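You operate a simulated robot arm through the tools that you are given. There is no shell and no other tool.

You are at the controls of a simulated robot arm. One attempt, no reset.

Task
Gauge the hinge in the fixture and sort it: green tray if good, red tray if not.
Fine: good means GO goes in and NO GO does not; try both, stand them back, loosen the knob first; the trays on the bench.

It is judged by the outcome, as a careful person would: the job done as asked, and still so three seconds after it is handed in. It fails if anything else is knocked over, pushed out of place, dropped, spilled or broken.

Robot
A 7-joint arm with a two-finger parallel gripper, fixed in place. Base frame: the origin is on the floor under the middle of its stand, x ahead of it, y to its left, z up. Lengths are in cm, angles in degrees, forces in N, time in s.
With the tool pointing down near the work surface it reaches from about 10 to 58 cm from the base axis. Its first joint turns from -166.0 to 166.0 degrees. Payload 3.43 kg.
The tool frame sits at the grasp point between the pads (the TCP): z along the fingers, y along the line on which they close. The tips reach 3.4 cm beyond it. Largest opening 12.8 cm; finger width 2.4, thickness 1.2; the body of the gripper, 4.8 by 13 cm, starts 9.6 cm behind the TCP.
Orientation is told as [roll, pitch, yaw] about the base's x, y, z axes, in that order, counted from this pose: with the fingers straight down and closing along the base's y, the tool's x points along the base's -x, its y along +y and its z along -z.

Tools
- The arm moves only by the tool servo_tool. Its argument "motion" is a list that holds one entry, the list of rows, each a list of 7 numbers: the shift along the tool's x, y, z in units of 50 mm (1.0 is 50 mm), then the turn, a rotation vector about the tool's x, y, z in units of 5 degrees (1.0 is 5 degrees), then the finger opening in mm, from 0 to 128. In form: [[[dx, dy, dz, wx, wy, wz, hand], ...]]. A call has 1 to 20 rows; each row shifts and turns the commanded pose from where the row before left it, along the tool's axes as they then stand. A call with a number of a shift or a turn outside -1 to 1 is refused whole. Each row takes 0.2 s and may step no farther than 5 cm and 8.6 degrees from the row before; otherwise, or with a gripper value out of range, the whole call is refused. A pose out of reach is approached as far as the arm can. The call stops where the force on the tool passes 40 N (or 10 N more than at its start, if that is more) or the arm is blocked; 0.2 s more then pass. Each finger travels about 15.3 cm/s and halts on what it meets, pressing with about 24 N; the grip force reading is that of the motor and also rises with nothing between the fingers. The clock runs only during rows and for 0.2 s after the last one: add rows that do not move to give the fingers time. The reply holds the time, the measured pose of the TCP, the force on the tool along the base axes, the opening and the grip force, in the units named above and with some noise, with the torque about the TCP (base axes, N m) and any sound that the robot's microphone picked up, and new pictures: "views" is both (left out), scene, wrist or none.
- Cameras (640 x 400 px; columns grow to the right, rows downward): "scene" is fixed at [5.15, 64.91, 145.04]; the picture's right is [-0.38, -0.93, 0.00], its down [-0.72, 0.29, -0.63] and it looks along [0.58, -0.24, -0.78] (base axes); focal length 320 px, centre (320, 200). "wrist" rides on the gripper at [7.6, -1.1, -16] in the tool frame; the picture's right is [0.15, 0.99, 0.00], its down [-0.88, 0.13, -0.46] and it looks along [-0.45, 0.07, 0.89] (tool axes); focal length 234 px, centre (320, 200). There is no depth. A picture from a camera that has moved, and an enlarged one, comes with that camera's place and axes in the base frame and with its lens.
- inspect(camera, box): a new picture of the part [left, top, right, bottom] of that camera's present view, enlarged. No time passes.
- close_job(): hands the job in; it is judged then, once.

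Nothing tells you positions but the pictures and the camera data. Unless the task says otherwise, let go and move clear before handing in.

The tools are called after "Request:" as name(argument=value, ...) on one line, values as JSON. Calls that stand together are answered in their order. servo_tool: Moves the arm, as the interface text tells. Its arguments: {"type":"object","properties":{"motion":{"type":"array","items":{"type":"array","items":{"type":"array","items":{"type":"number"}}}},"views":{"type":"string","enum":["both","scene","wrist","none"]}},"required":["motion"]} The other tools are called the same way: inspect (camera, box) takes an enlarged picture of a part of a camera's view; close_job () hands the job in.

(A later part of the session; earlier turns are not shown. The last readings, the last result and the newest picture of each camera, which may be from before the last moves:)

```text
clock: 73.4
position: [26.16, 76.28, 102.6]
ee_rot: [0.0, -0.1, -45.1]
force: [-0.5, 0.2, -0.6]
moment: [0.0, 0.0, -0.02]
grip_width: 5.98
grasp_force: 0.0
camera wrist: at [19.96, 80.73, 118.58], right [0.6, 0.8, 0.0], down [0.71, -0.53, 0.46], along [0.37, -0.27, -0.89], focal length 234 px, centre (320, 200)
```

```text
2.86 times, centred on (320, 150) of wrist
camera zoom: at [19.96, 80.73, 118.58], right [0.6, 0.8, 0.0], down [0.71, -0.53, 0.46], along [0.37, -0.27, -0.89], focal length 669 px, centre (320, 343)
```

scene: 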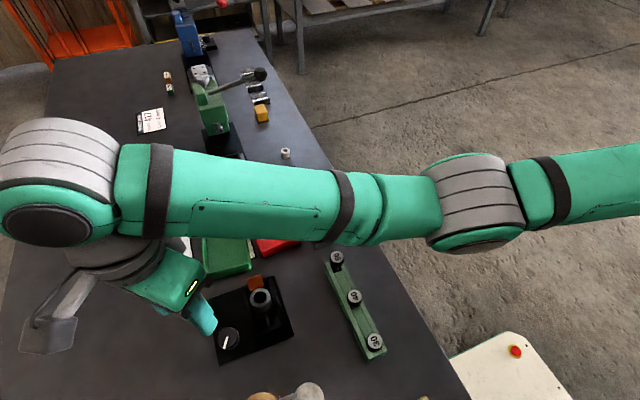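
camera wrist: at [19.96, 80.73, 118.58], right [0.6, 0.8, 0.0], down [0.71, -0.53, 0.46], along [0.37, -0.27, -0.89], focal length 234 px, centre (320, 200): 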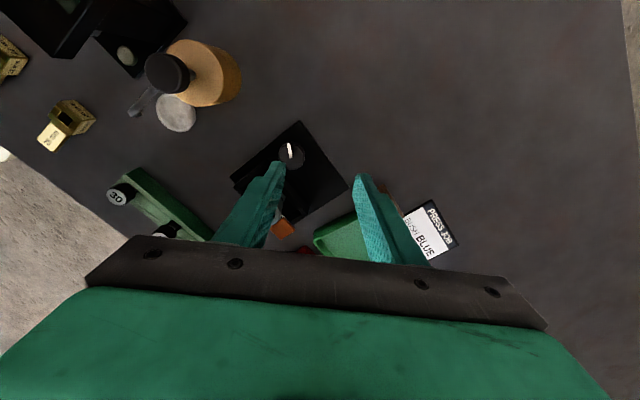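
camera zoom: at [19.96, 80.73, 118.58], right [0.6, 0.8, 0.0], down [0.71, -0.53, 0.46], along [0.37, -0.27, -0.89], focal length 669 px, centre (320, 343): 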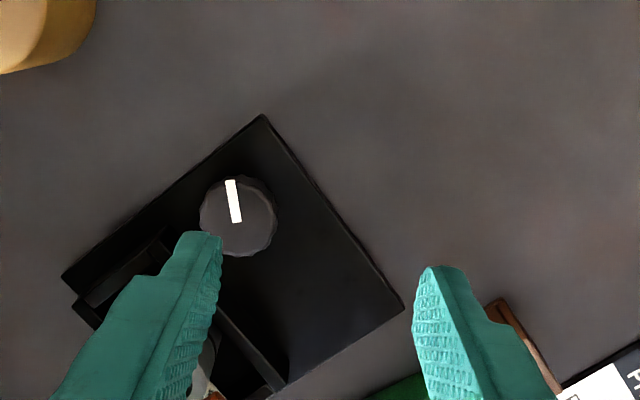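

Using several wrist views, the knob face comes out at (24.45, 72.98, 90.3). I move over it with the fingers at 50 mm and come down to just above for a check.

Request:
servo_tool(motion=[[[-0.112, -0.354, 0, 0, 0, 0, 60], [-0.112, -0.354, 0, 0, 0, 0, 50], [0, 0, 0.28, 0, 0, 0, 50], [0, 0, 0.28, 0, 0, 0, 50], [0, 0, 0.28, 0, 0, 0, 50], [0, 0, 0.28, 0, 0, 0, 50], [0, 0, 0, 0, 0, 0, 50], [0, 0, 0, 0, 0, 0, 50]]])

Request:
inspect(camera="wrist", box=[250, 80, 390, 240])

Request:
inspect(camera="scene", box=[180, 260, 300, 370])

```text
clock: 75.2
position: [24.44, 73.08, 97.13]
ee_rot: [0.0, 0.0, -44.8]
force: [-0.2, 0.0, -0.2]
moment: [0.02, -0.02, 0.01]
grip_width: 4.97
grasp_force: 0.0
camera wrist: at [18.33, 77.54, 113.0], right [0.59, 0.8, 0.0], down [0.72, -0.53, 0.46], along [0.37, -0.27, -0.89], focal length 234 px, centre (320, 200)
```

scene: 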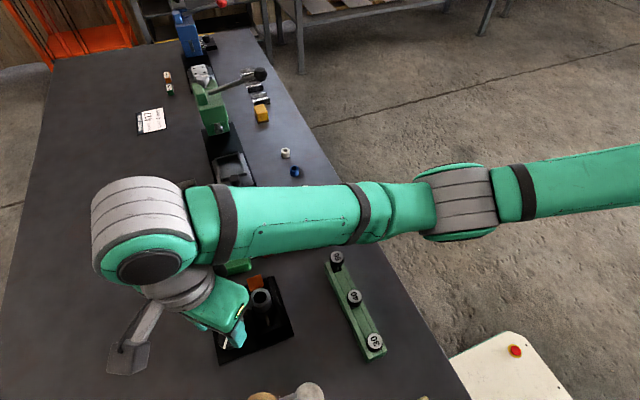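
wrist: 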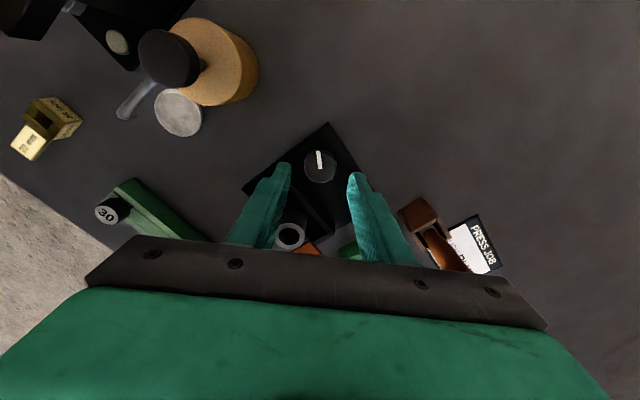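

```text
2.50 times, centred on (320, 160) of wrist
camera zoom: at [18.33, 77.54, 113.0], right [0.59, 0.8, 0.0], down [0.72, -0.53, 0.46], along [0.37, -0.27, -0.89], focal length 585 px, centre (320, 300)
```

zoom: 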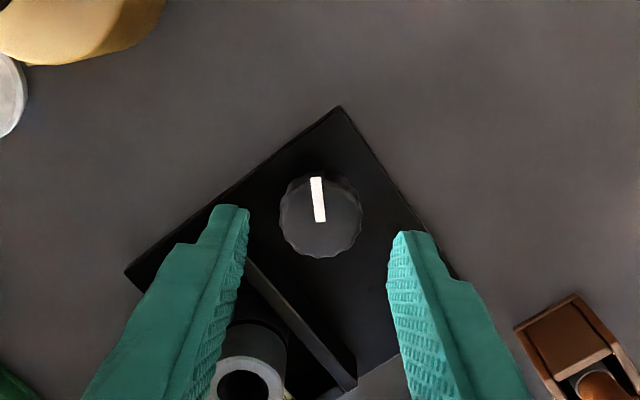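

```text
3.64 times, centred on (240, 315) of scene
camera zoom: at [5.15, 64.91, 145.04], right [-0.38, -0.93, 0.0], down [-0.72, 0.29, -0.63], along [0.58, -0.24, -0.78], focal length 1165 px, centre (611, -218)
```

zoom: 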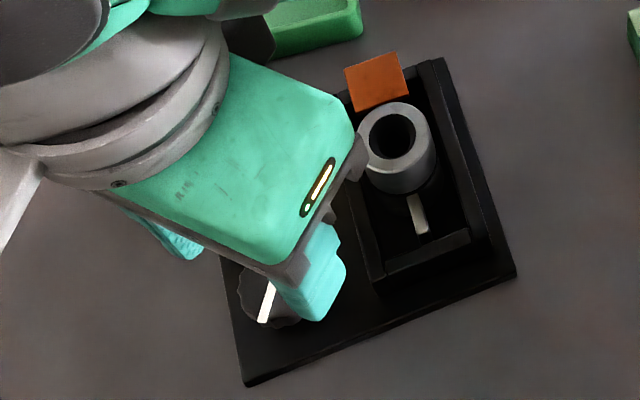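

The knob is centred under the grasp axis within 0.5 mm. I descend to TCP z ≈ 92.3 (tips ≈ 88.9, about 1.4 cm down the knob's side).

Request:
servo_tool(motion=[[[0, 0, 0.25, 0, 0, 0, 48], [0, 0, 0.25, 0, 0, 0, 46], [0, 0, 0.2, 0, 0, 0, 46], [0, 0, 0.15, 0, 0, 0, 46], [0, 0, 0.11, 0, 0, 0, 46], [0, 0, 0, 0, 0, 0, 46]]])

Request:
inspect(camera="wrist", box=[250, 100, 390, 240])

Request:
inspect(camera="scene", box=[180, 260, 300, 370])

```text
clock: 76.6
position: [24.34, 73.08, 92.11]
ee_rot: [0.0, 0.1, -45.0]
force: [0.7, 0.0, -0.4]
moment: [-0.02, 0.1, -0.03]
grip_width: 4.61
grasp_force: 0.0
camera wrist: at [18.3, 77.51, 108.2], right [0.6, 0.8, 0.0], down [0.72, -0.53, 0.45], along [0.36, -0.27, -0.89], focal length 234 px, centre (320, 200)
```

scene: 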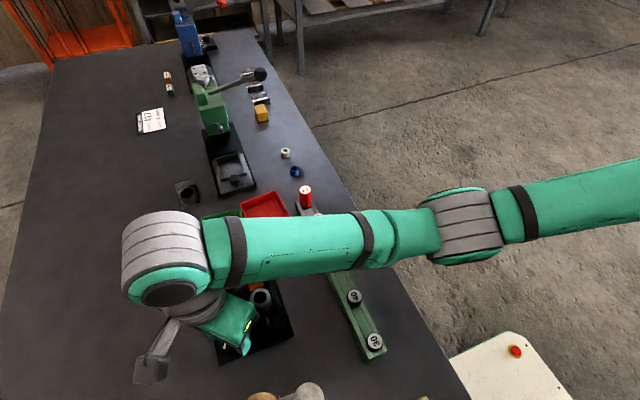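
wrist: 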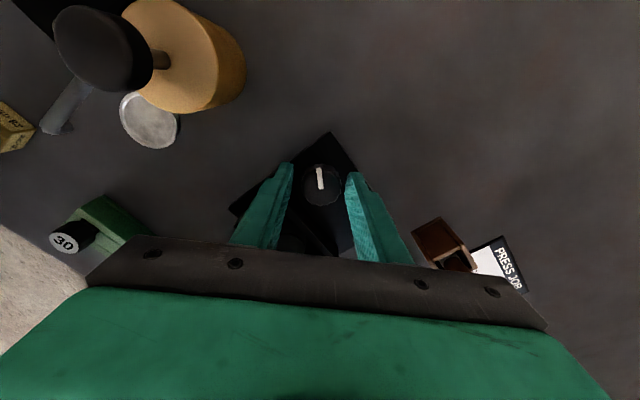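

```text
2.86 times, centred on (320, 170) of wrist
camera zoom: at [18.3, 77.51, 108.2], right [0.6, 0.8, 0.0], down [0.72, -0.53, 0.45], along [0.36, -0.27, -0.89], focal length 669 px, centre (320, 286)
```

zoom: 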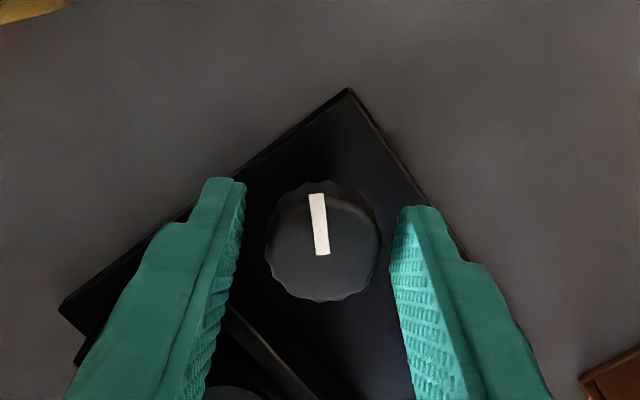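

```text
3.64 times, centred on (240, 315) of scene
camera zoom: at [5.15, 64.91, 145.04], right [-0.38, -0.93, 0.0], down [-0.72, 0.29, -0.63], along [0.58, -0.24, -0.78], focal length 1165 px, centre (611, -218)
```

zoom: 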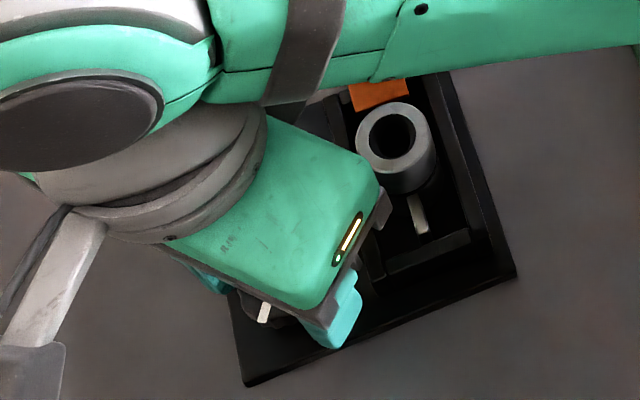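

The knob sits 1.5 mm toward the right finger, so I shift over and close on it.

Request:
servo_tool(motion=[[[0, 0.03, 0, 0, 0, 0, 46], [0, 0, 0, 0, 0, 0, 40], [0, 0, 0, 0, 0, 0, 36], [0, 0, 0, 0, 0, 0, 30], [0, 0, 0, 0, 0, 0, 28], [0, 0, 0, 0, 0, 0, 28]]])

Request:
inspect(camera="wrist", box=[250, 100, 390, 240])

```text
clock: 78.0
position: [24.45, 73.12, 92.22]
ee_rot: [-0.1, 0.1, -45.1]
force: [-2.0, 4.2, 0.0]
moment: [0.08, -0.04, -0.03]
grip_width: 3.28
grasp_force: 45.0
camera wrist: at [18.33, 77.6, 108.23], right [0.6, 0.8, 0.0], down [0.72, -0.53, 0.46], along [0.37, -0.27, -0.89], focal length 234 px, centre (320, 200)
```

scene: 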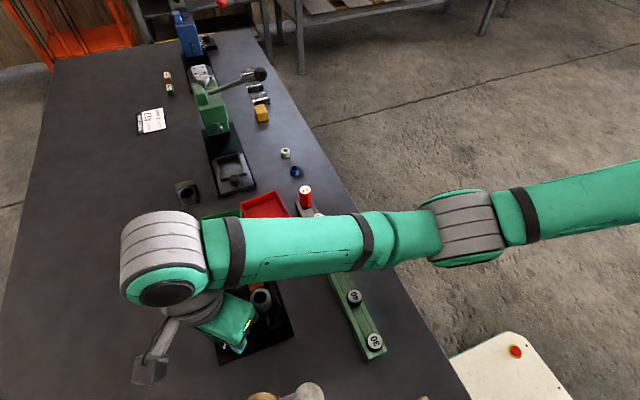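
wrist: 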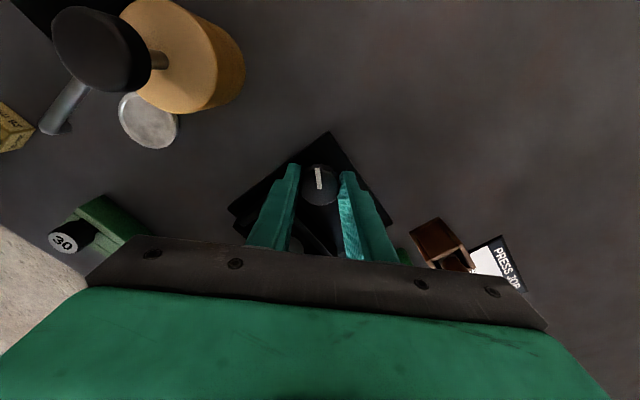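

```text
2.86 times, centred on (320, 170) of wrist
camera zoom: at [18.33, 77.6, 108.23], right [0.6, 0.8, 0.0], down [0.72, -0.53, 0.46], along [0.37, -0.27, -0.89], focal length 669 px, centre (320, 286)
```

zoom: 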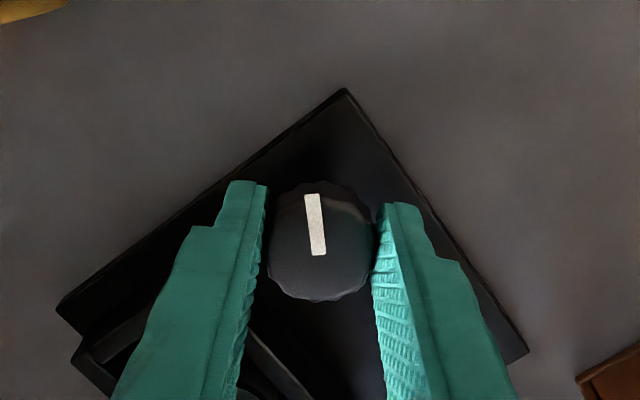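

The knob is gripped (3.28 cm). I turn counter-clockwise 15° and check torque and whether the pointer follows.

Request:
servo_tool(motion=[[[0, 0, 0, 0, 0, -1, 28], [0, 0, 0, 0, 0, -1, 28], [0, 0, 0, 0, 0, -1, 28], [0, 0, 0, 0, 0, 0, 28]]])

Request:
inspect(camera="wrist", box=[250, 100, 390, 240])

Request:
inspect(camera="scene", box=[200, 260, 300, 370])

```text
clock: 79.0
position: [24.42, 73.25, 92.22]
ee_rot: [0.0, 0.0, -29.9]
force: [-6.2, -0.8, 6.2]
moment: [-0.38, 0.41, 0.02]
grip_width: 3.26
grasp_force: 45.6
camera wrist: at [17.33, 75.83, 108.23], right [0.37, 0.93, 0.0], down [0.83, -0.33, 0.46], along [0.42, -0.17, -0.89], focal length 234 px, centre (320, 200)
```

scene: 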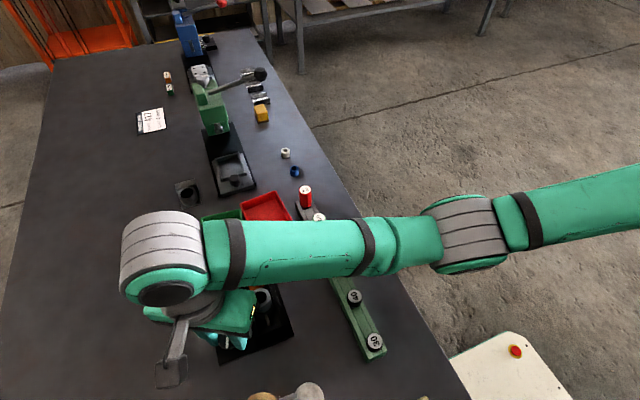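
wrist: 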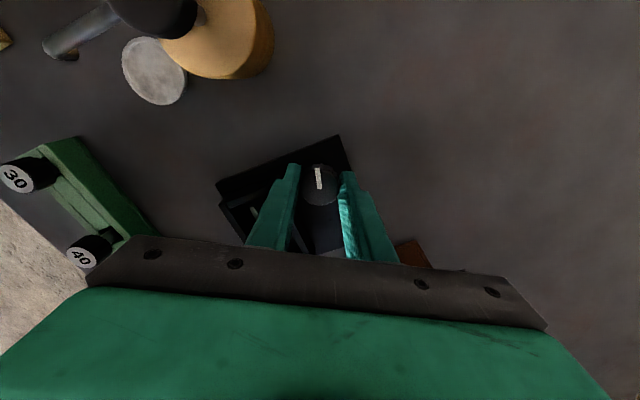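

```text
2.86 times, centred on (320, 170) of wrist
camera zoom: at [17.33, 75.83, 108.23], right [0.37, 0.93, 0.0], down [0.83, -0.33, 0.46], along [0.42, -0.17, -0.89], focal length 669 px, centre (320, 286)
```

zoom: 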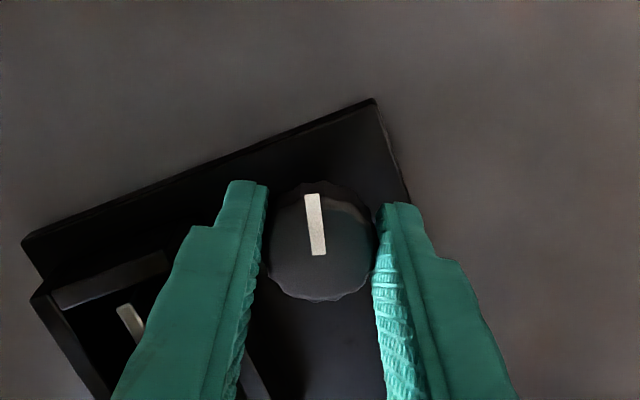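

```text
3.64 times, centred on (250, 315) of scene
camera zoom: at [5.15, 64.91, 145.04], right [-0.38, -0.93, 0.0], down [-0.72, 0.29, -0.63], along [0.58, -0.24, -0.78], focal length 1165 px, centre (574, -218)
```

zoom: 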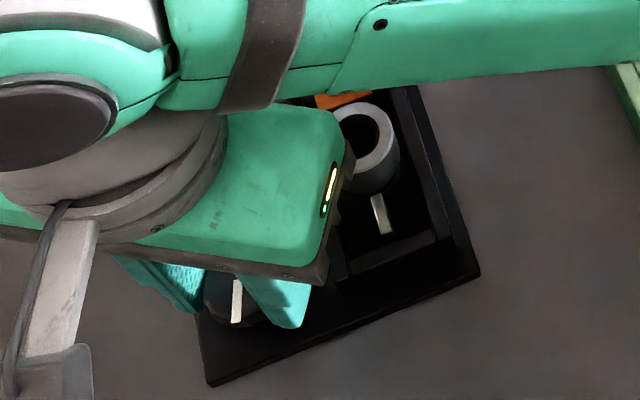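

The knob follows with almost no torque. I turn another 30° counter-clockwise and watch the orange block.

Request:
servo_tool(motion=[[[0, 0, 0, 0, 0, -1, 28], [0, 0, 0, 0, 0, -1, 28], [0, 0, 0, 0, 0, -1, 28], [0, 0, 0, 0, 0, -1, 28], [0, 0, 0, 0, 0, -1, 28], [0, 0, 0, 0, 0, -1, 28], [0, 0, 0, 0, 0, 0, 28]]])

Request:
inspect(camera="wrist", box=[200, 100, 420, 260])

Request:
inspect(camera="scene", box=[200, 260, 300, 370])

```text
clock: 80.6
position: [24.48, 73.06, 92.12]
ee_rot: [0.0, 0.0, 0.0]
force: [-7.7, -16.3, 8.6]
moment: [-0.55, -0.49, 0.0]
grip_width: 3.25
grasp_force: 45.0
camera wrist: at [16.86, 71.84, 108.22], right [-0.15, 0.99, 0.0], down [0.88, 0.13, 0.46], along [0.45, 0.07, -0.89], focal length 234 px, centre (320, 200)
```

scene: 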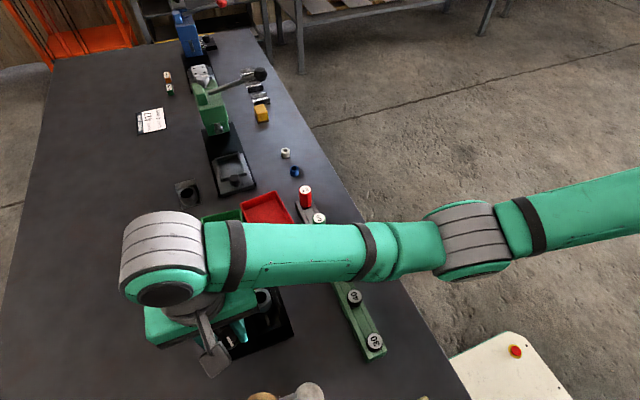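
wrist: 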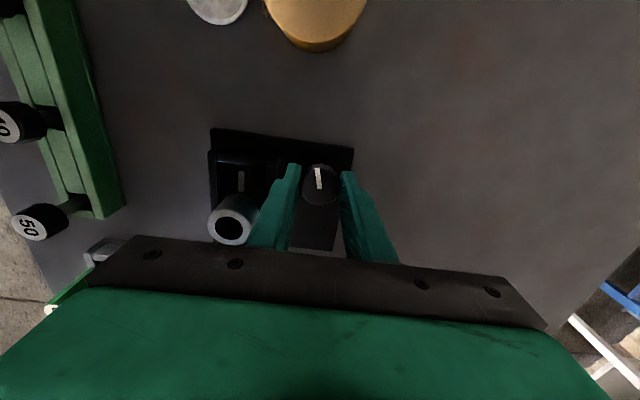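

```text
2.50 times, centred on (310, 180) of wrist
camera zoom: at [16.86, 71.84, 108.22], right [-0.15, 0.99, 0.0], down [0.88, 0.13, 0.46], along [0.45, 0.07, -0.89], focal length 585 px, centre (345, 250)
```

zoom: 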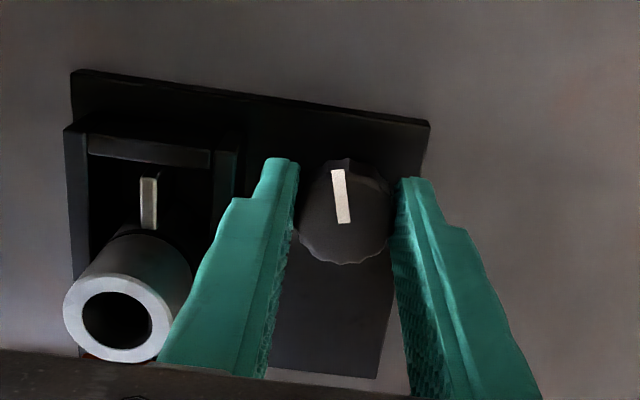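

```text
3.64 times, centred on (250, 315) of scene
camera zoom: at [5.15, 64.91, 145.04], right [-0.38, -0.93, 0.0], down [-0.72, 0.29, -0.63], along [0.58, -0.24, -0.78], focal length 1165 px, centre (574, -218)
```

zoom: 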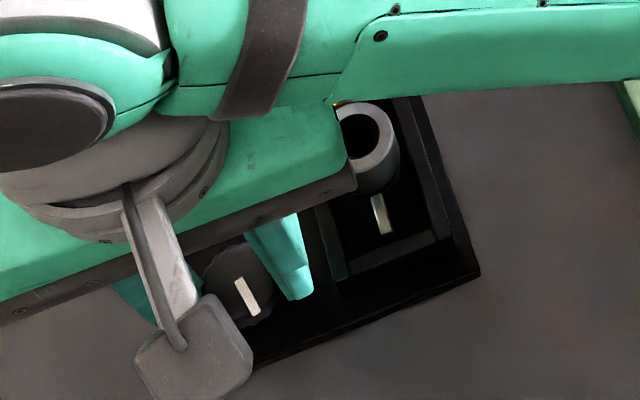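

45° turned so far; the tool is slightly off the knob's axis (16 N sideways). I relieve this and turn another 30°.

Request:
servo_tool(motion=[[[0.01, -0.018, -0.008, 0, 0, 0, 28], [0, 0, 0, 0, 0, -1, 28], [0, 0, 0, 0, 0, -1, 28], [0, 0, 0, 0, 0, -1, 28], [0, 0, 0, 0, 0, -1, 28], [0, 0, 0, 0, 0, -1, 28], [0, 0, 0, 0, 0, -1, 28], [0, 0, 0, 0, 0, 0, 28]]])

Request:
inspect(camera="wrist", box=[200, 100, 420, 260])

```text
clock: 82.4
position: [24.46, 72.99, 92.19]
ee_rot: [0.0, 0.0, 30.1]
force: [-2.3, -10.9, 8.0]
moment: [-0.74, 0.29, 0.04]
grip_width: 3.26
grasp_force: 44.7
camera wrist: at [18.46, 68.12, 108.22], right [-0.62, 0.78, 0.0], down [0.7, 0.55, 0.46], along [0.36, 0.28, -0.89], focal length 234 px, centre (320, 200)
```

scene: 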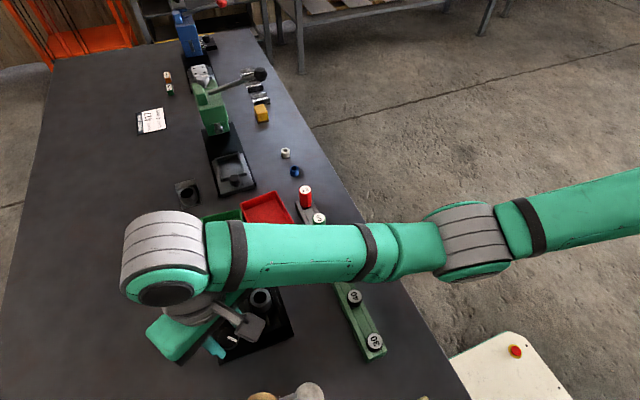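
wrist: 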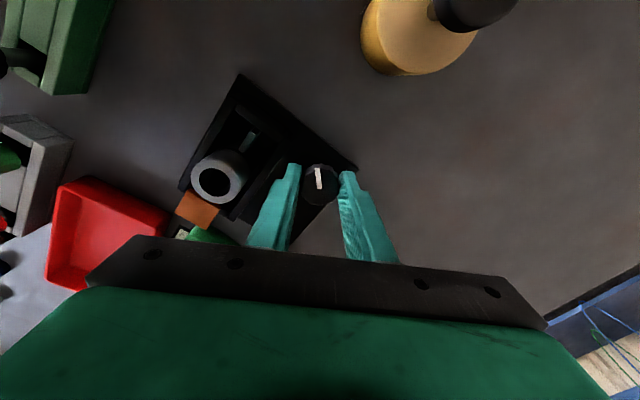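

```text
2.50 times, centred on (310, 180) of wrist
camera zoom: at [18.46, 68.12, 108.22], right [-0.62, 0.78, 0.0], down [0.7, 0.55, 0.46], along [0.36, 0.28, -0.89], focal length 585 px, centre (345, 250)
```

zoom: 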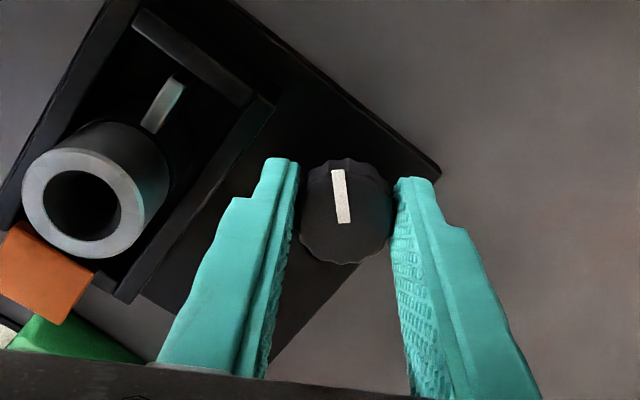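

Request:
servo_tool(motion=[[[0.009, -0.009, -0.008, 0, 0, 0, 28], [0, 0, 0, 0, 0, -1, 28], [0, 0, 0, 0, 0, -1, 28], [0, 0, 0, 0, 0, -1, 28], [0, 0, 0, 0, 0, -1, 28], [0, 0, 0, 0, 0, -1, 28], [0, 0, 0, 0, 0, -1, 28], [0, 0, 0, 0, 0, 0, 28]]])

Request:
inspect(camera="wrist", box=[160, 80, 400, 260])

Request:
inspect(camera="scene", box=[200, 260, 300, 370])

```text
clock: 84.2
position: [24.43, 73.06, 92.26]
ee_rot: [0.0, 0.0, 59.9]
force: [12.6, 7.0, -6.7]
moment: [0.56, -0.47, 0.0]
grip_width: 3.23
grasp_force: 45.0
camera wrist: at [21.69, 65.71, 108.21], right [-0.93, 0.37, 0.0], down [0.33, 0.83, 0.46], along [0.17, 0.42, -0.89], focal length 234 px, centre (320, 200)
```

scene: 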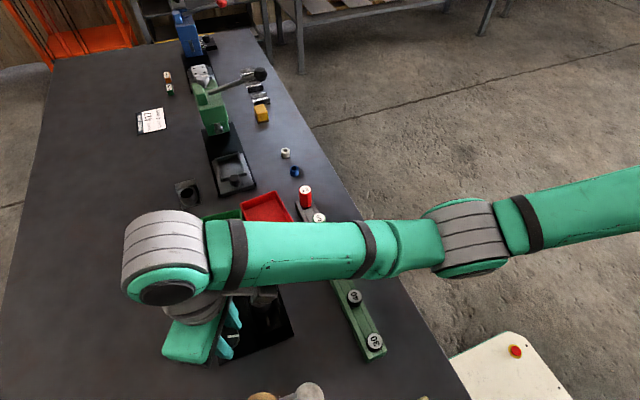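
wrist: 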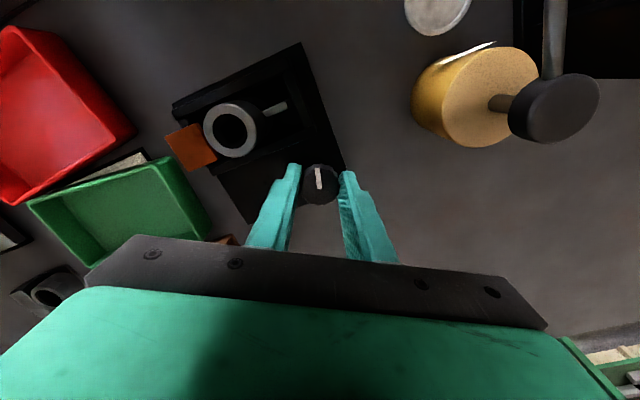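

```text
2.22 times, centred on (280, 170) of wrist
camera zoom: at [21.69, 65.71, 108.21], right [-0.93, 0.37, 0.0], down [0.33, 0.83, 0.46], along [0.17, 0.42, -0.89], focal length 520 px, centre (409, 267)
```

zoom: 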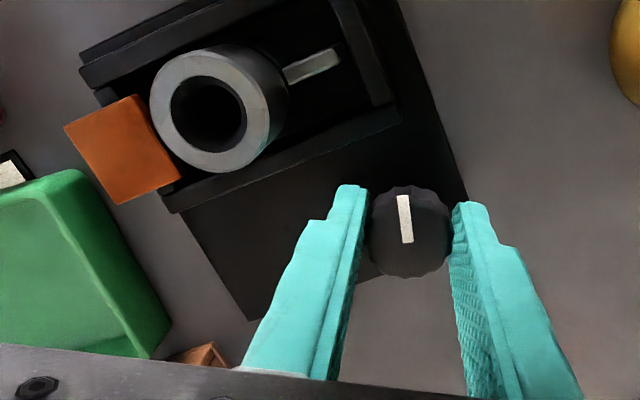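

```text
3.64 times, centred on (250, 315) of scene
camera zoom: at [5.15, 64.91, 145.04], right [-0.38, -0.93, 0.0], down [-0.72, 0.29, -0.63], along [0.58, -0.24, -0.78], focal length 1165 px, centre (574, -218)
```

zoom: 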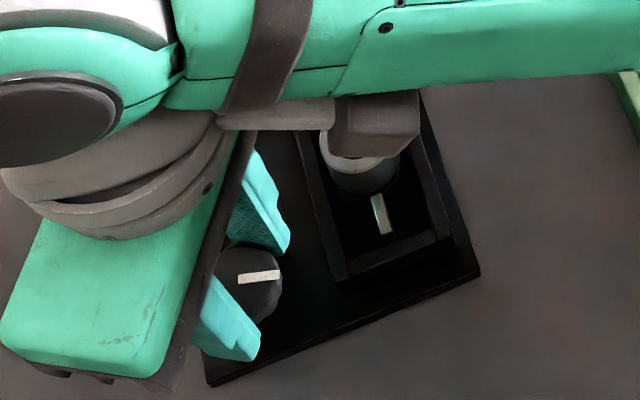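

The knob has turned 105° with the pointer following and no torque. I relieve the side force and turn another 30°, watching for a stop.

Request:
servo_tool(motion=[[[-0.016, -0.009, 0.008, 0, 0, 0, 28], [0, 0, 0, 0, 0, -1, 28], [0, 0, 0, 0, 0, -1, 28], [0, 0, 0, 0, 0, -1, 28], [0, 0, 0, 0, 0, -1, 28], [0, 0, 0, 0, 0, -1, 28], [0, 0, 0, 0, 0, -1, 28], [0, 0, 0, 0, 0, 0, 28]]])

Request:
inspect(camera="wrist", box=[160, 80, 400, 260])

Request:
inspect(camera="scene", box=[200, 260, 300, 370])

```text
clock: 86.0
position: [24.48, 73.1, 92.15]
ee_rot: [0.1, 0.1, 90.1]
force: [12.0, -4.6, 2.7]
moment: [-0.04, -0.11, -0.4]
grip_width: 3.37
grasp_force: 45.2
camera wrist: at [25.7, 65.39, 108.18], right [-0.99, -0.15, 0.0], down [-0.13, 0.88, 0.46], along [-0.07, 0.45, -0.89], focal length 234 px, centre (320, 200)
```

scene: 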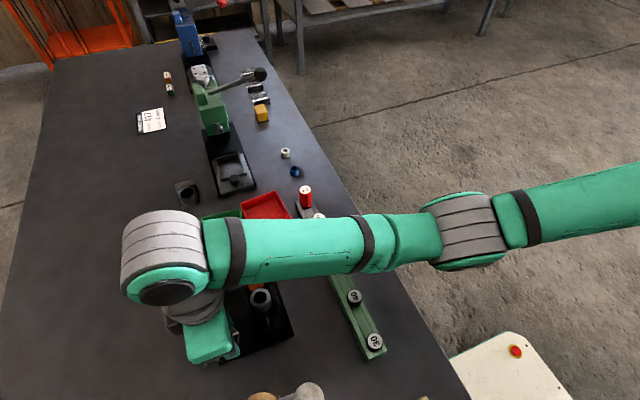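
wrist: 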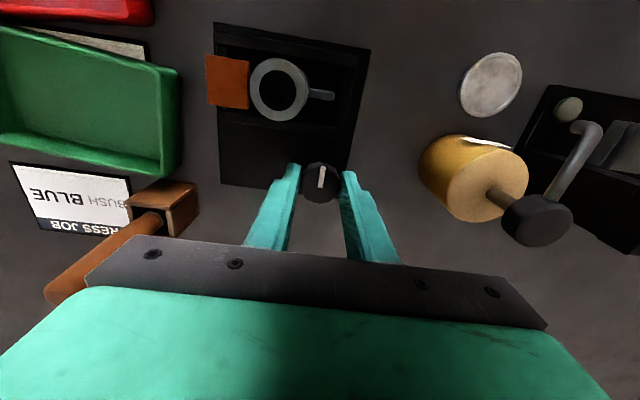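

```text
2.22 times, centred on (280, 170) of wrist
camera zoom: at [25.7, 65.39, 108.18], right [-0.99, -0.15, 0.0], down [-0.13, 0.88, 0.46], along [-0.07, 0.45, -0.89], focal length 520 px, centre (409, 267)
```

zoom: 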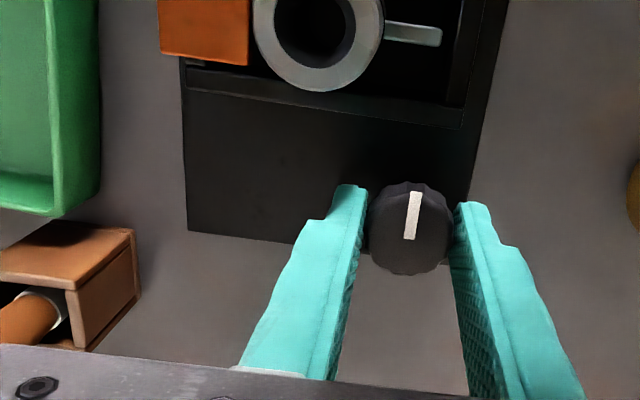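

```text
3.64 times, centred on (250, 315) of scene
camera zoom: at [5.15, 64.91, 145.04], right [-0.38, -0.93, 0.0], down [-0.72, 0.29, -0.63], along [0.58, -0.24, -0.78], focal length 1165 px, centre (574, -218)
```

zoom: 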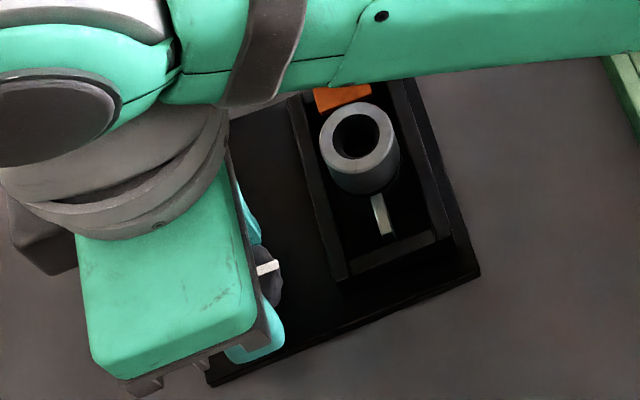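

A stop came up at roughly 120° of turn (−0.4 N·m, and the grip began to slip on the knob), so it is fully loosened. I open the fingers and rise clear.

Request:
servo_tool(motion=[[[0, 0, 0, 0, 0, 1, 28], [0, 0, 0, 0, 0, 0, 36], [0, 0, 0, 0, 0, 0, 42], [0, 0, 0, 0, 0, 0, 46], [0, 0, 0, 0, 0, 0, 46], [0, 0, -0.3, 0, 0, 0, 46], [0, 0, -0.6, 0, 0, 0, 46], [0, 0, -0.8, 0, 0, 0, 46], [0, 0, -0.6, 0, 0, 0, 46], [0, 0, 0, 0, 0, 0, 46]]])

Request:
inspect(camera="wrist", box=[180, 40, 400, 230])

Request:
inspect(camera="scene", box=[200, 260, 300, 370])

```text
clock: 88.2
position: [24.53, 73.01, 103.78]
ee_rot: [0.0, 0.0, 84.9]
force: [0.9, 0.2, -0.1]
moment: [0.01, 0.0, -0.01]
grip_width: 4.59
grasp_force: 0.0
camera wrist: at [25.05, 65.2, 119.86], right [-1.0, -0.06, 0.0], down [-0.05, 0.89, 0.46], along [-0.03, 0.45, -0.89], focal length 234 px, centre (320, 200)
```

scene: 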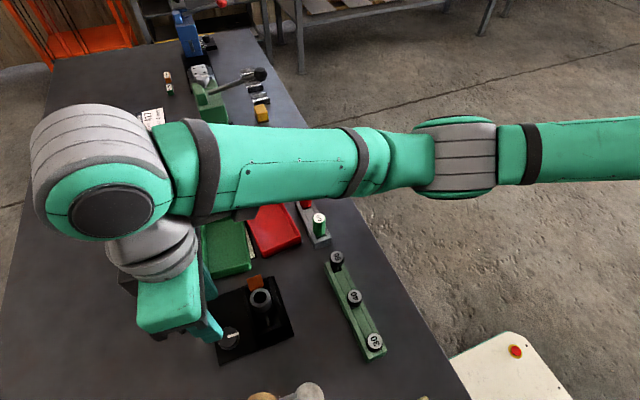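
wrist: 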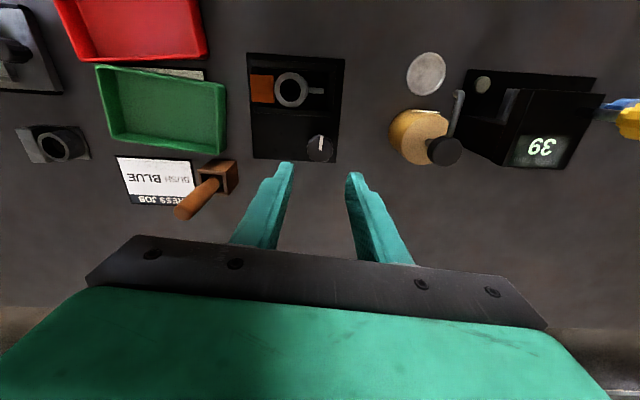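

```text
2.11 times, centred on (290, 135) of wrist
camera zoom: at [25.05, 65.2, 119.86], right [-1.0, -0.06, 0.0], down [-0.05, 0.89, 0.46], along [-0.03, 0.45, -0.89], focal length 493 px, centre (383, 337)
```

zoom: 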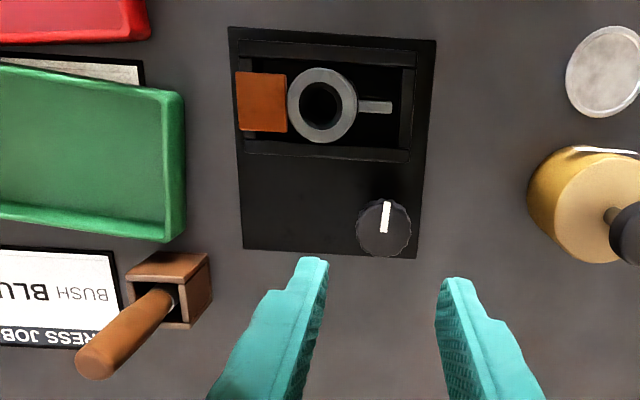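

```text
3.64 times, centred on (250, 315) of scene
camera zoom: at [5.15, 64.91, 145.04], right [-0.38, -0.93, 0.0], down [-0.72, 0.29, -0.63], along [0.58, -0.24, -0.78], focal length 1165 px, centre (574, -218)
```

zoom: 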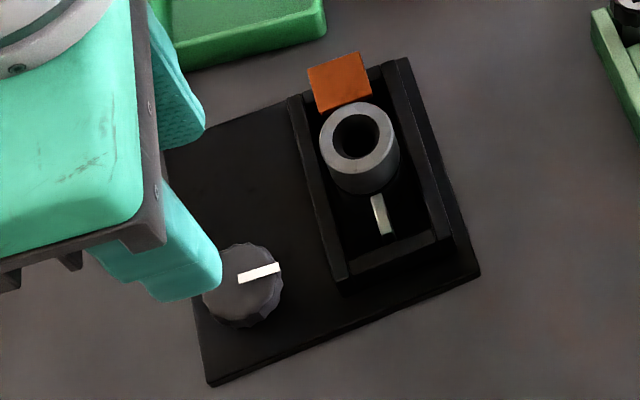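

The knob pointer now points to −y, about 120° from where it began. I take a close look at the hinge and the orange block before gripping.

Request:
inspect(camera="wrist", box=[240, 50, 350, 130])

Request:
inspect(camera="scene", box=[240, 268, 290, 328])

Request:
inspect(camera="wrist", box=[60, 40, 260, 170])

```text
5.00 times, centred on (295, 90) of wrist
camera zoom: at [25.05, 65.2, 119.86], right [-1.0, -0.06, 0.0], down [-0.05, 0.89, 0.46], along [-0.03, 0.45, -0.89], focal length 1171 px, centre (445, 750)
```

zoom: 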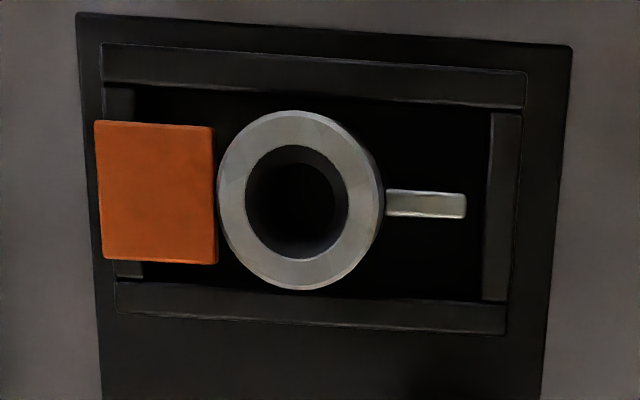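

```text
6.67 times, centred on (265, 298) of scene
camera zoom: at [5.15, 64.91, 145.04], right [-0.38, -0.93, 0.0], down [-0.72, 0.29, -0.63], along [0.58, -0.24, -0.78], focal length 2136 px, centre (687, -453)
```

zoom: 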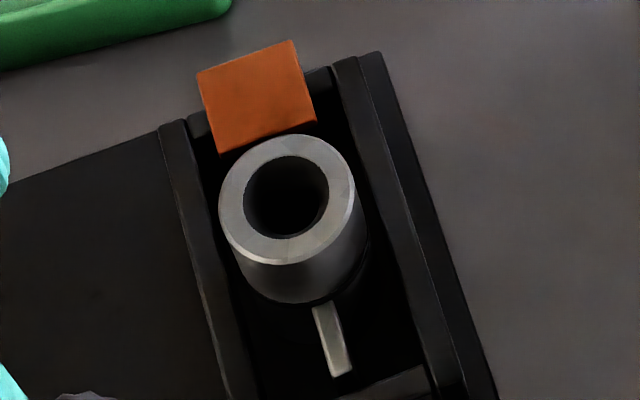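

```text
3.08 times, centred on (160, 105) of wrist
camera zoom: at [25.05, 65.2, 119.86], right [-1.0, -0.06, 0.0], down [-0.05, 0.89, 0.46], along [-0.03, 0.45, -0.89], focal length 720 px, centre (812, 492)
```

zoom: 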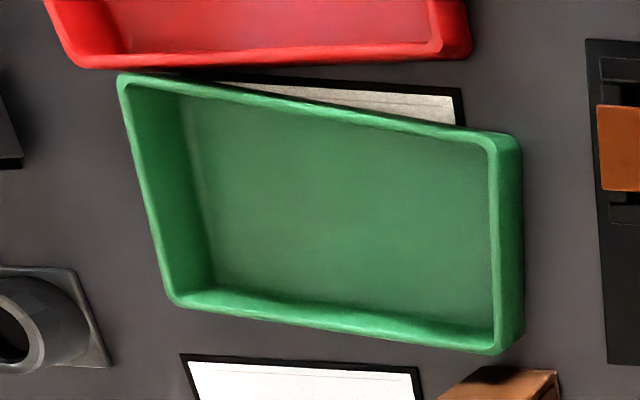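

The knob is loosened and the hinge barrel (about 3.3 cm OD, top at z ≈ 93.4) stands clear of the channel walls (≈ 89.1). Before picking it up I rotate back to yaw 0 and test, empty and high, whether I can reach over the green tray near (43, 69.5).

Request:
servo_tool(motion=[[[0, 0, 0, 0, 0, 1, 60], [0, 0, 0, 0, 0, 1, 60], [0, 0, 0, 0, 0, 1, 60], [0, 0, 0, 0, 0, 1, 60], [0, 0, 0, 0, 0, 1, 60], [0, 0, 0, 0, 0, 1, 60], [0, 0, 0, 0, 0, 1, 60], [0, 0, 0, 0, 0, 1, 60], [0, 0, 0, 0, 0, 1, 60], [0, 0, 0, 0, 0, 1, 60], [0, 0, 0, 0, 0, 1, 60], [0, 0, 0, 0, 0, 1, 60], [0, 0, 0, 0, 0, 1, 60], [0, 0, 0, 0, 0, 1, 60], [0, 0, 0, 0, 0, 1, 60], [0, 0, 0, 0, 0, 1, 60], [0, 0, 0, 0, 0, 1, 60], [0, 0, 0, 0, 0, 0, 60]]], views="none")

Request:
servo_tool(motion=[[[-0.75, -0.1, 0, 0, 0, 0, 60], [-0.75, -0.15, 0, 0, 0, 0, 60], [-0.75, -0.15, 0, 0, 0, 0, 60], [-0.75, -0.15, 0, 0, 0, 0, 60], [-0.7, -0.15, 0, 0, 0, 0, 60], [0, 0, 0, 0, 0, 0, 60], [0, 0, 0, 0, 0, 0, 60]]])

```text
clock: 92.0
position: [24.36, 73.07, 103.69]
ee_rot: [0.0, -0.1, -0.1]
force: [0.2, -0.1, -0.5]
moment: [0.01, 0.01, -0.01]
grip_width: 5.99
grasp_force: 0.1
```

```text
clock: 93.6
position: [43.02, 69.47, 103.71]
ee_rot: [-0.1, 0.0, 0.1]
force: [-0.4, -0.2, 0.2]
moment: [-0.01, 0.01, 0.0]
grip_width: 6.03
grasp_force: 0.0
camera wrist: at [35.52, 68.25, 119.66], right [-0.15, 0.99, 0.0], down [0.88, 0.13, 0.46], along [0.45, 0.07, -0.89], focal length 234 px, centre (320, 200)
```

scene: 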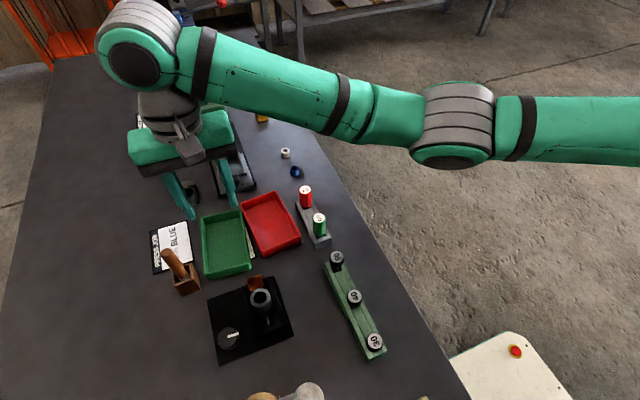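
wrist: 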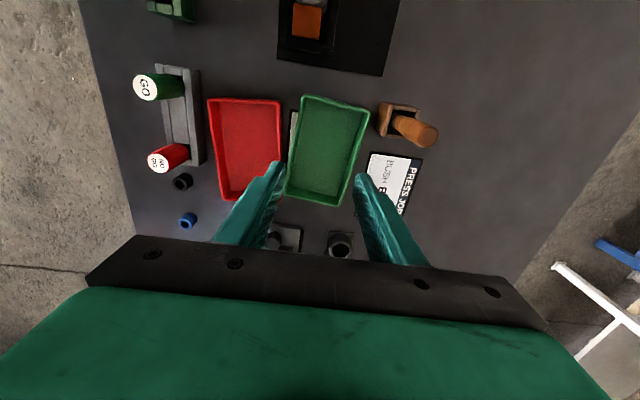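

The tray is reachable at this height. I zoom in to map the tray, then test going lower to z ≈ 97 above it.

Request:
inspect(camera="wrist", box=[270, 85, 380, 215])

Request:
servo_tool(motion=[[[0, 0, 0.4, 0, 0, 0, 60], [0, 0, 0.5, 0, 0, 0, 60], [0, 0, 0.4, 0, 0, 0, 60], [0, 0, 0, 0, 0, 0, 60], [0, 0, 0, 0, 0, 0, 60]]])

Request:
inspect(camera="wrist", box=[260, 85, 390, 215])

```text
3.08 times, centred on (325, 150) of wrist
camera zoom: at [35.52, 68.25, 119.66], right [-0.15, 0.99, 0.0], down [0.88, 0.13, 0.46], along [0.45, 0.07, -0.89], focal length 720 px, centre (305, 354)
```

zoom: 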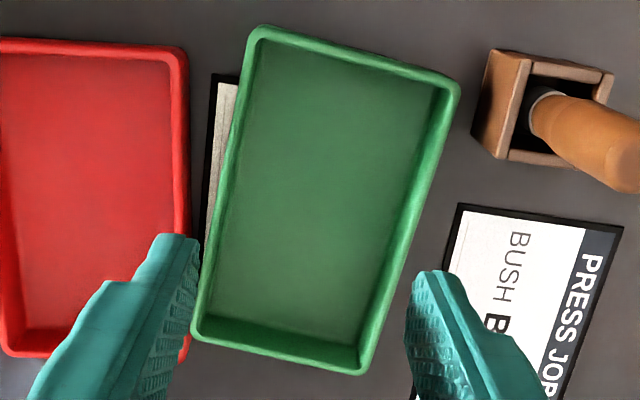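

```text
clock: 94.8
position: [42.85, 69.5, 97.23]
ee_rot: [0.0, 0.0, 0.0]
force: [0.2, 0.1, 0.0]
moment: [0.0, -0.05, -0.04]
grip_width: 6.01
grasp_force: 0.1
camera wrist: at [35.4, 68.22, 113.27], right [-0.15, 0.99, 0.0], down [0.88, 0.13, 0.46], along [0.45, 0.07, -0.89], focal length 234 px, centre (320, 200)
```

scene: 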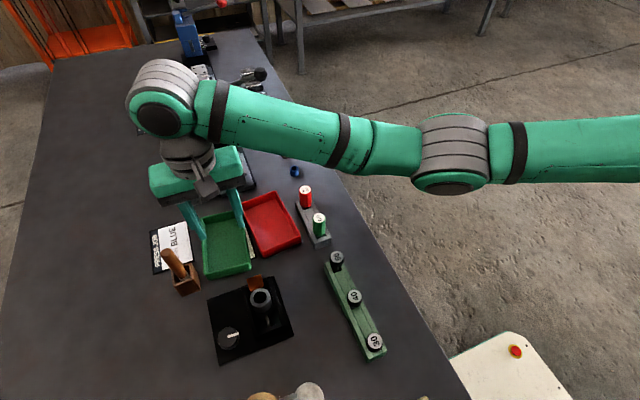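
wrist: 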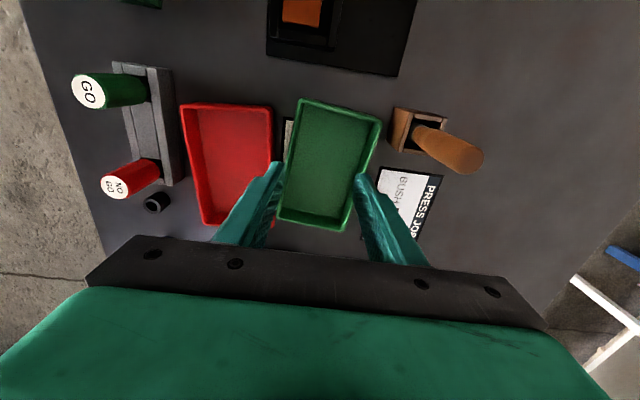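

```text
3.08 times, centred on (325, 150) of wrist
camera zoom: at [35.4, 68.22, 113.27], right [-0.15, 0.99, 0.0], down [0.88, 0.13, 0.46], along [0.45, 0.07, -0.89], focal length 720 px, centre (305, 354)
```

zoom: 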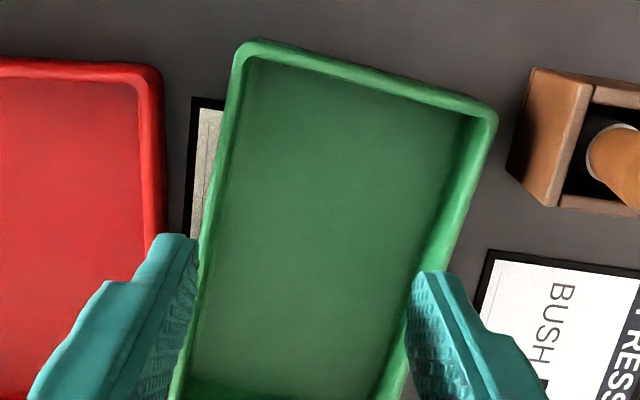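

The tray is reachable low as well. Its corners map to about (37.3, 66.2), (38.2, 75.2), (51.3, 65.1) and (52.1, 73.5), centre near (44.7, 70). I now go back up and over to the hinge barrel.

Request:
servo_tool(motion=[[[0, 0, -0.6, 0, 0, 0, 60], [0, 0, -0.6, 0, 0, 0, 60], [0.6, -0.124, 0, 0, 0, 0, 60], [0.6, -0.124, 0, 0, 0, 0, 60], [0.6, -0.124, 0, 0, 0, 0, 60], [0.6, -0.124, 0, 0, 0, 0, 60], [0.61, -0.124, 0, 0, 0, 0, 60], [0, 0, 0, 0, 0, 0, 50], [0, 0, 0, 0, 0, 0, 50]]])

Request:
inspect(camera="wrist", box=[250, 80, 390, 220])

```text
clock: 96.8
position: [27.84, 66.38, 103.28]
ee_rot: [0.0, 0.0, 0.0]
force: [0.1, 0.0, 0.0]
moment: [0.01, 0.0, -0.02]
grip_width: 5.0
grasp_force: 0.0
camera wrist: at [20.24, 65.25, 119.26], right [-0.15, 0.99, 0.0], down [0.88, 0.13, 0.46], along [0.45, 0.07, -0.89], focal length 234 px, centre (320, 200)
```

scene: 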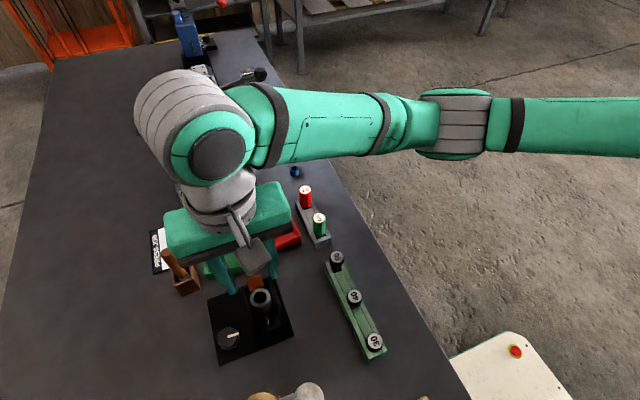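
wrist: 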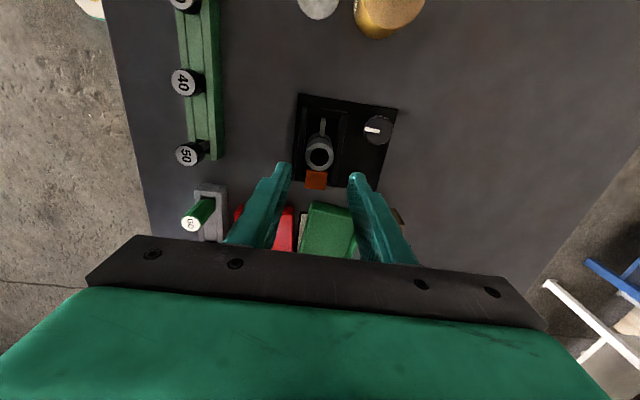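

```text
2.86 times, centred on (320, 150) of wrist
camera zoom: at [20.24, 65.25, 119.26], right [-0.15, 0.99, 0.0], down [0.88, 0.13, 0.46], along [0.45, 0.07, -0.89], focal length 669 px, centre (320, 343)
```

zoom: 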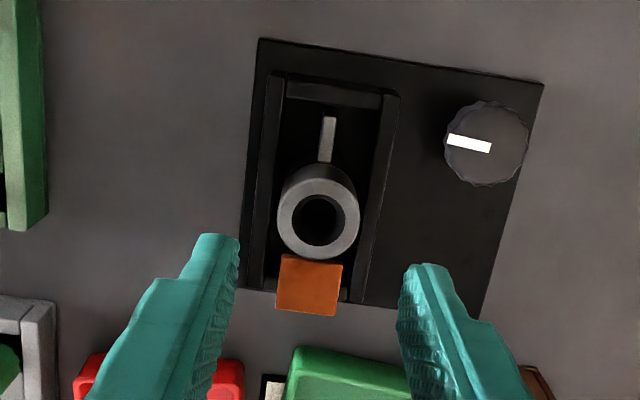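

The barrel is centred under the grasp axis to within a pixel. I descend partway and recheck.

Request:
servo_tool(motion=[[[0, 0, 0.4, 0, 0, 0, 48], [0, 0, 0.5, 0, 0, 0, 48], [0, 0, 0.4, 0, 0, 0, 48], [0, 0, 0.2, 0, 0, 0, 48], [0, 0, 0, 0, 0, 0, 48], [0, 0, 0, 0, 0, 0, 48]]])

Request:
inspect(camera="wrist", box=[260, 110, 380, 230])

Request:
inspect(camera="scene", box=[220, 250, 310, 340])

```text
clock: 98.2
position: [27.83, 66.43, 95.54]
ee_rot: [0.0, 0.0, 0.0]
force: [0.1, -0.5, -0.2]
moment: [-0.03, 0.01, -0.03]
grip_width: 4.81
grasp_force: 0.1
camera wrist: at [20.28, 65.2, 111.53], right [-0.15, 0.99, 0.0], down [0.88, 0.13, 0.46], along [0.45, 0.07, -0.89], focal length 234 px, centre (320, 200)
```

scene: 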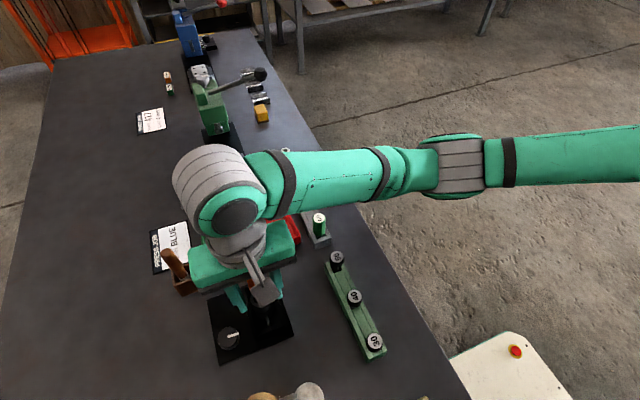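
wrist: 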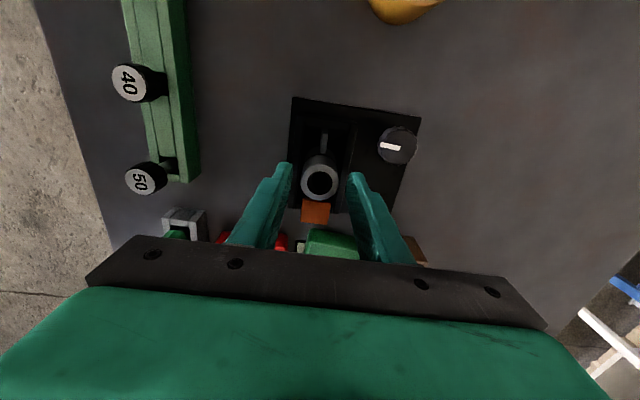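

```text
3.33 times, centred on (320, 170) of wrist
camera zoom: at [20.28, 65.2, 111.53], right [-0.15, 0.99, 0.0], down [0.88, 0.13, 0.46], along [0.45, 0.07, -0.89], focal length 781 px, centre (320, 300)
```

zoom: 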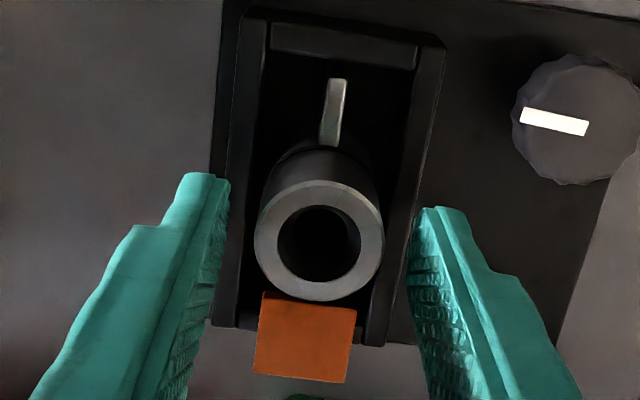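

```text
4.44 times, centred on (265, 295) of scene
camera zoom: at [5.15, 64.91, 145.04], right [-0.38, -0.93, 0.0], down [-0.72, 0.29, -0.63], along [0.58, -0.24, -0.78], focal length 1424 px, centre (564, -222)
```

zoom: 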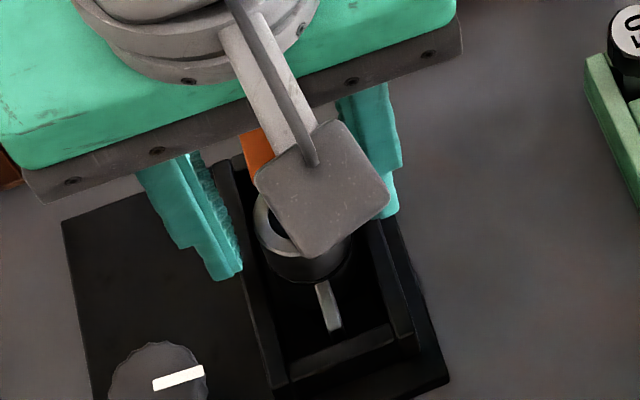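

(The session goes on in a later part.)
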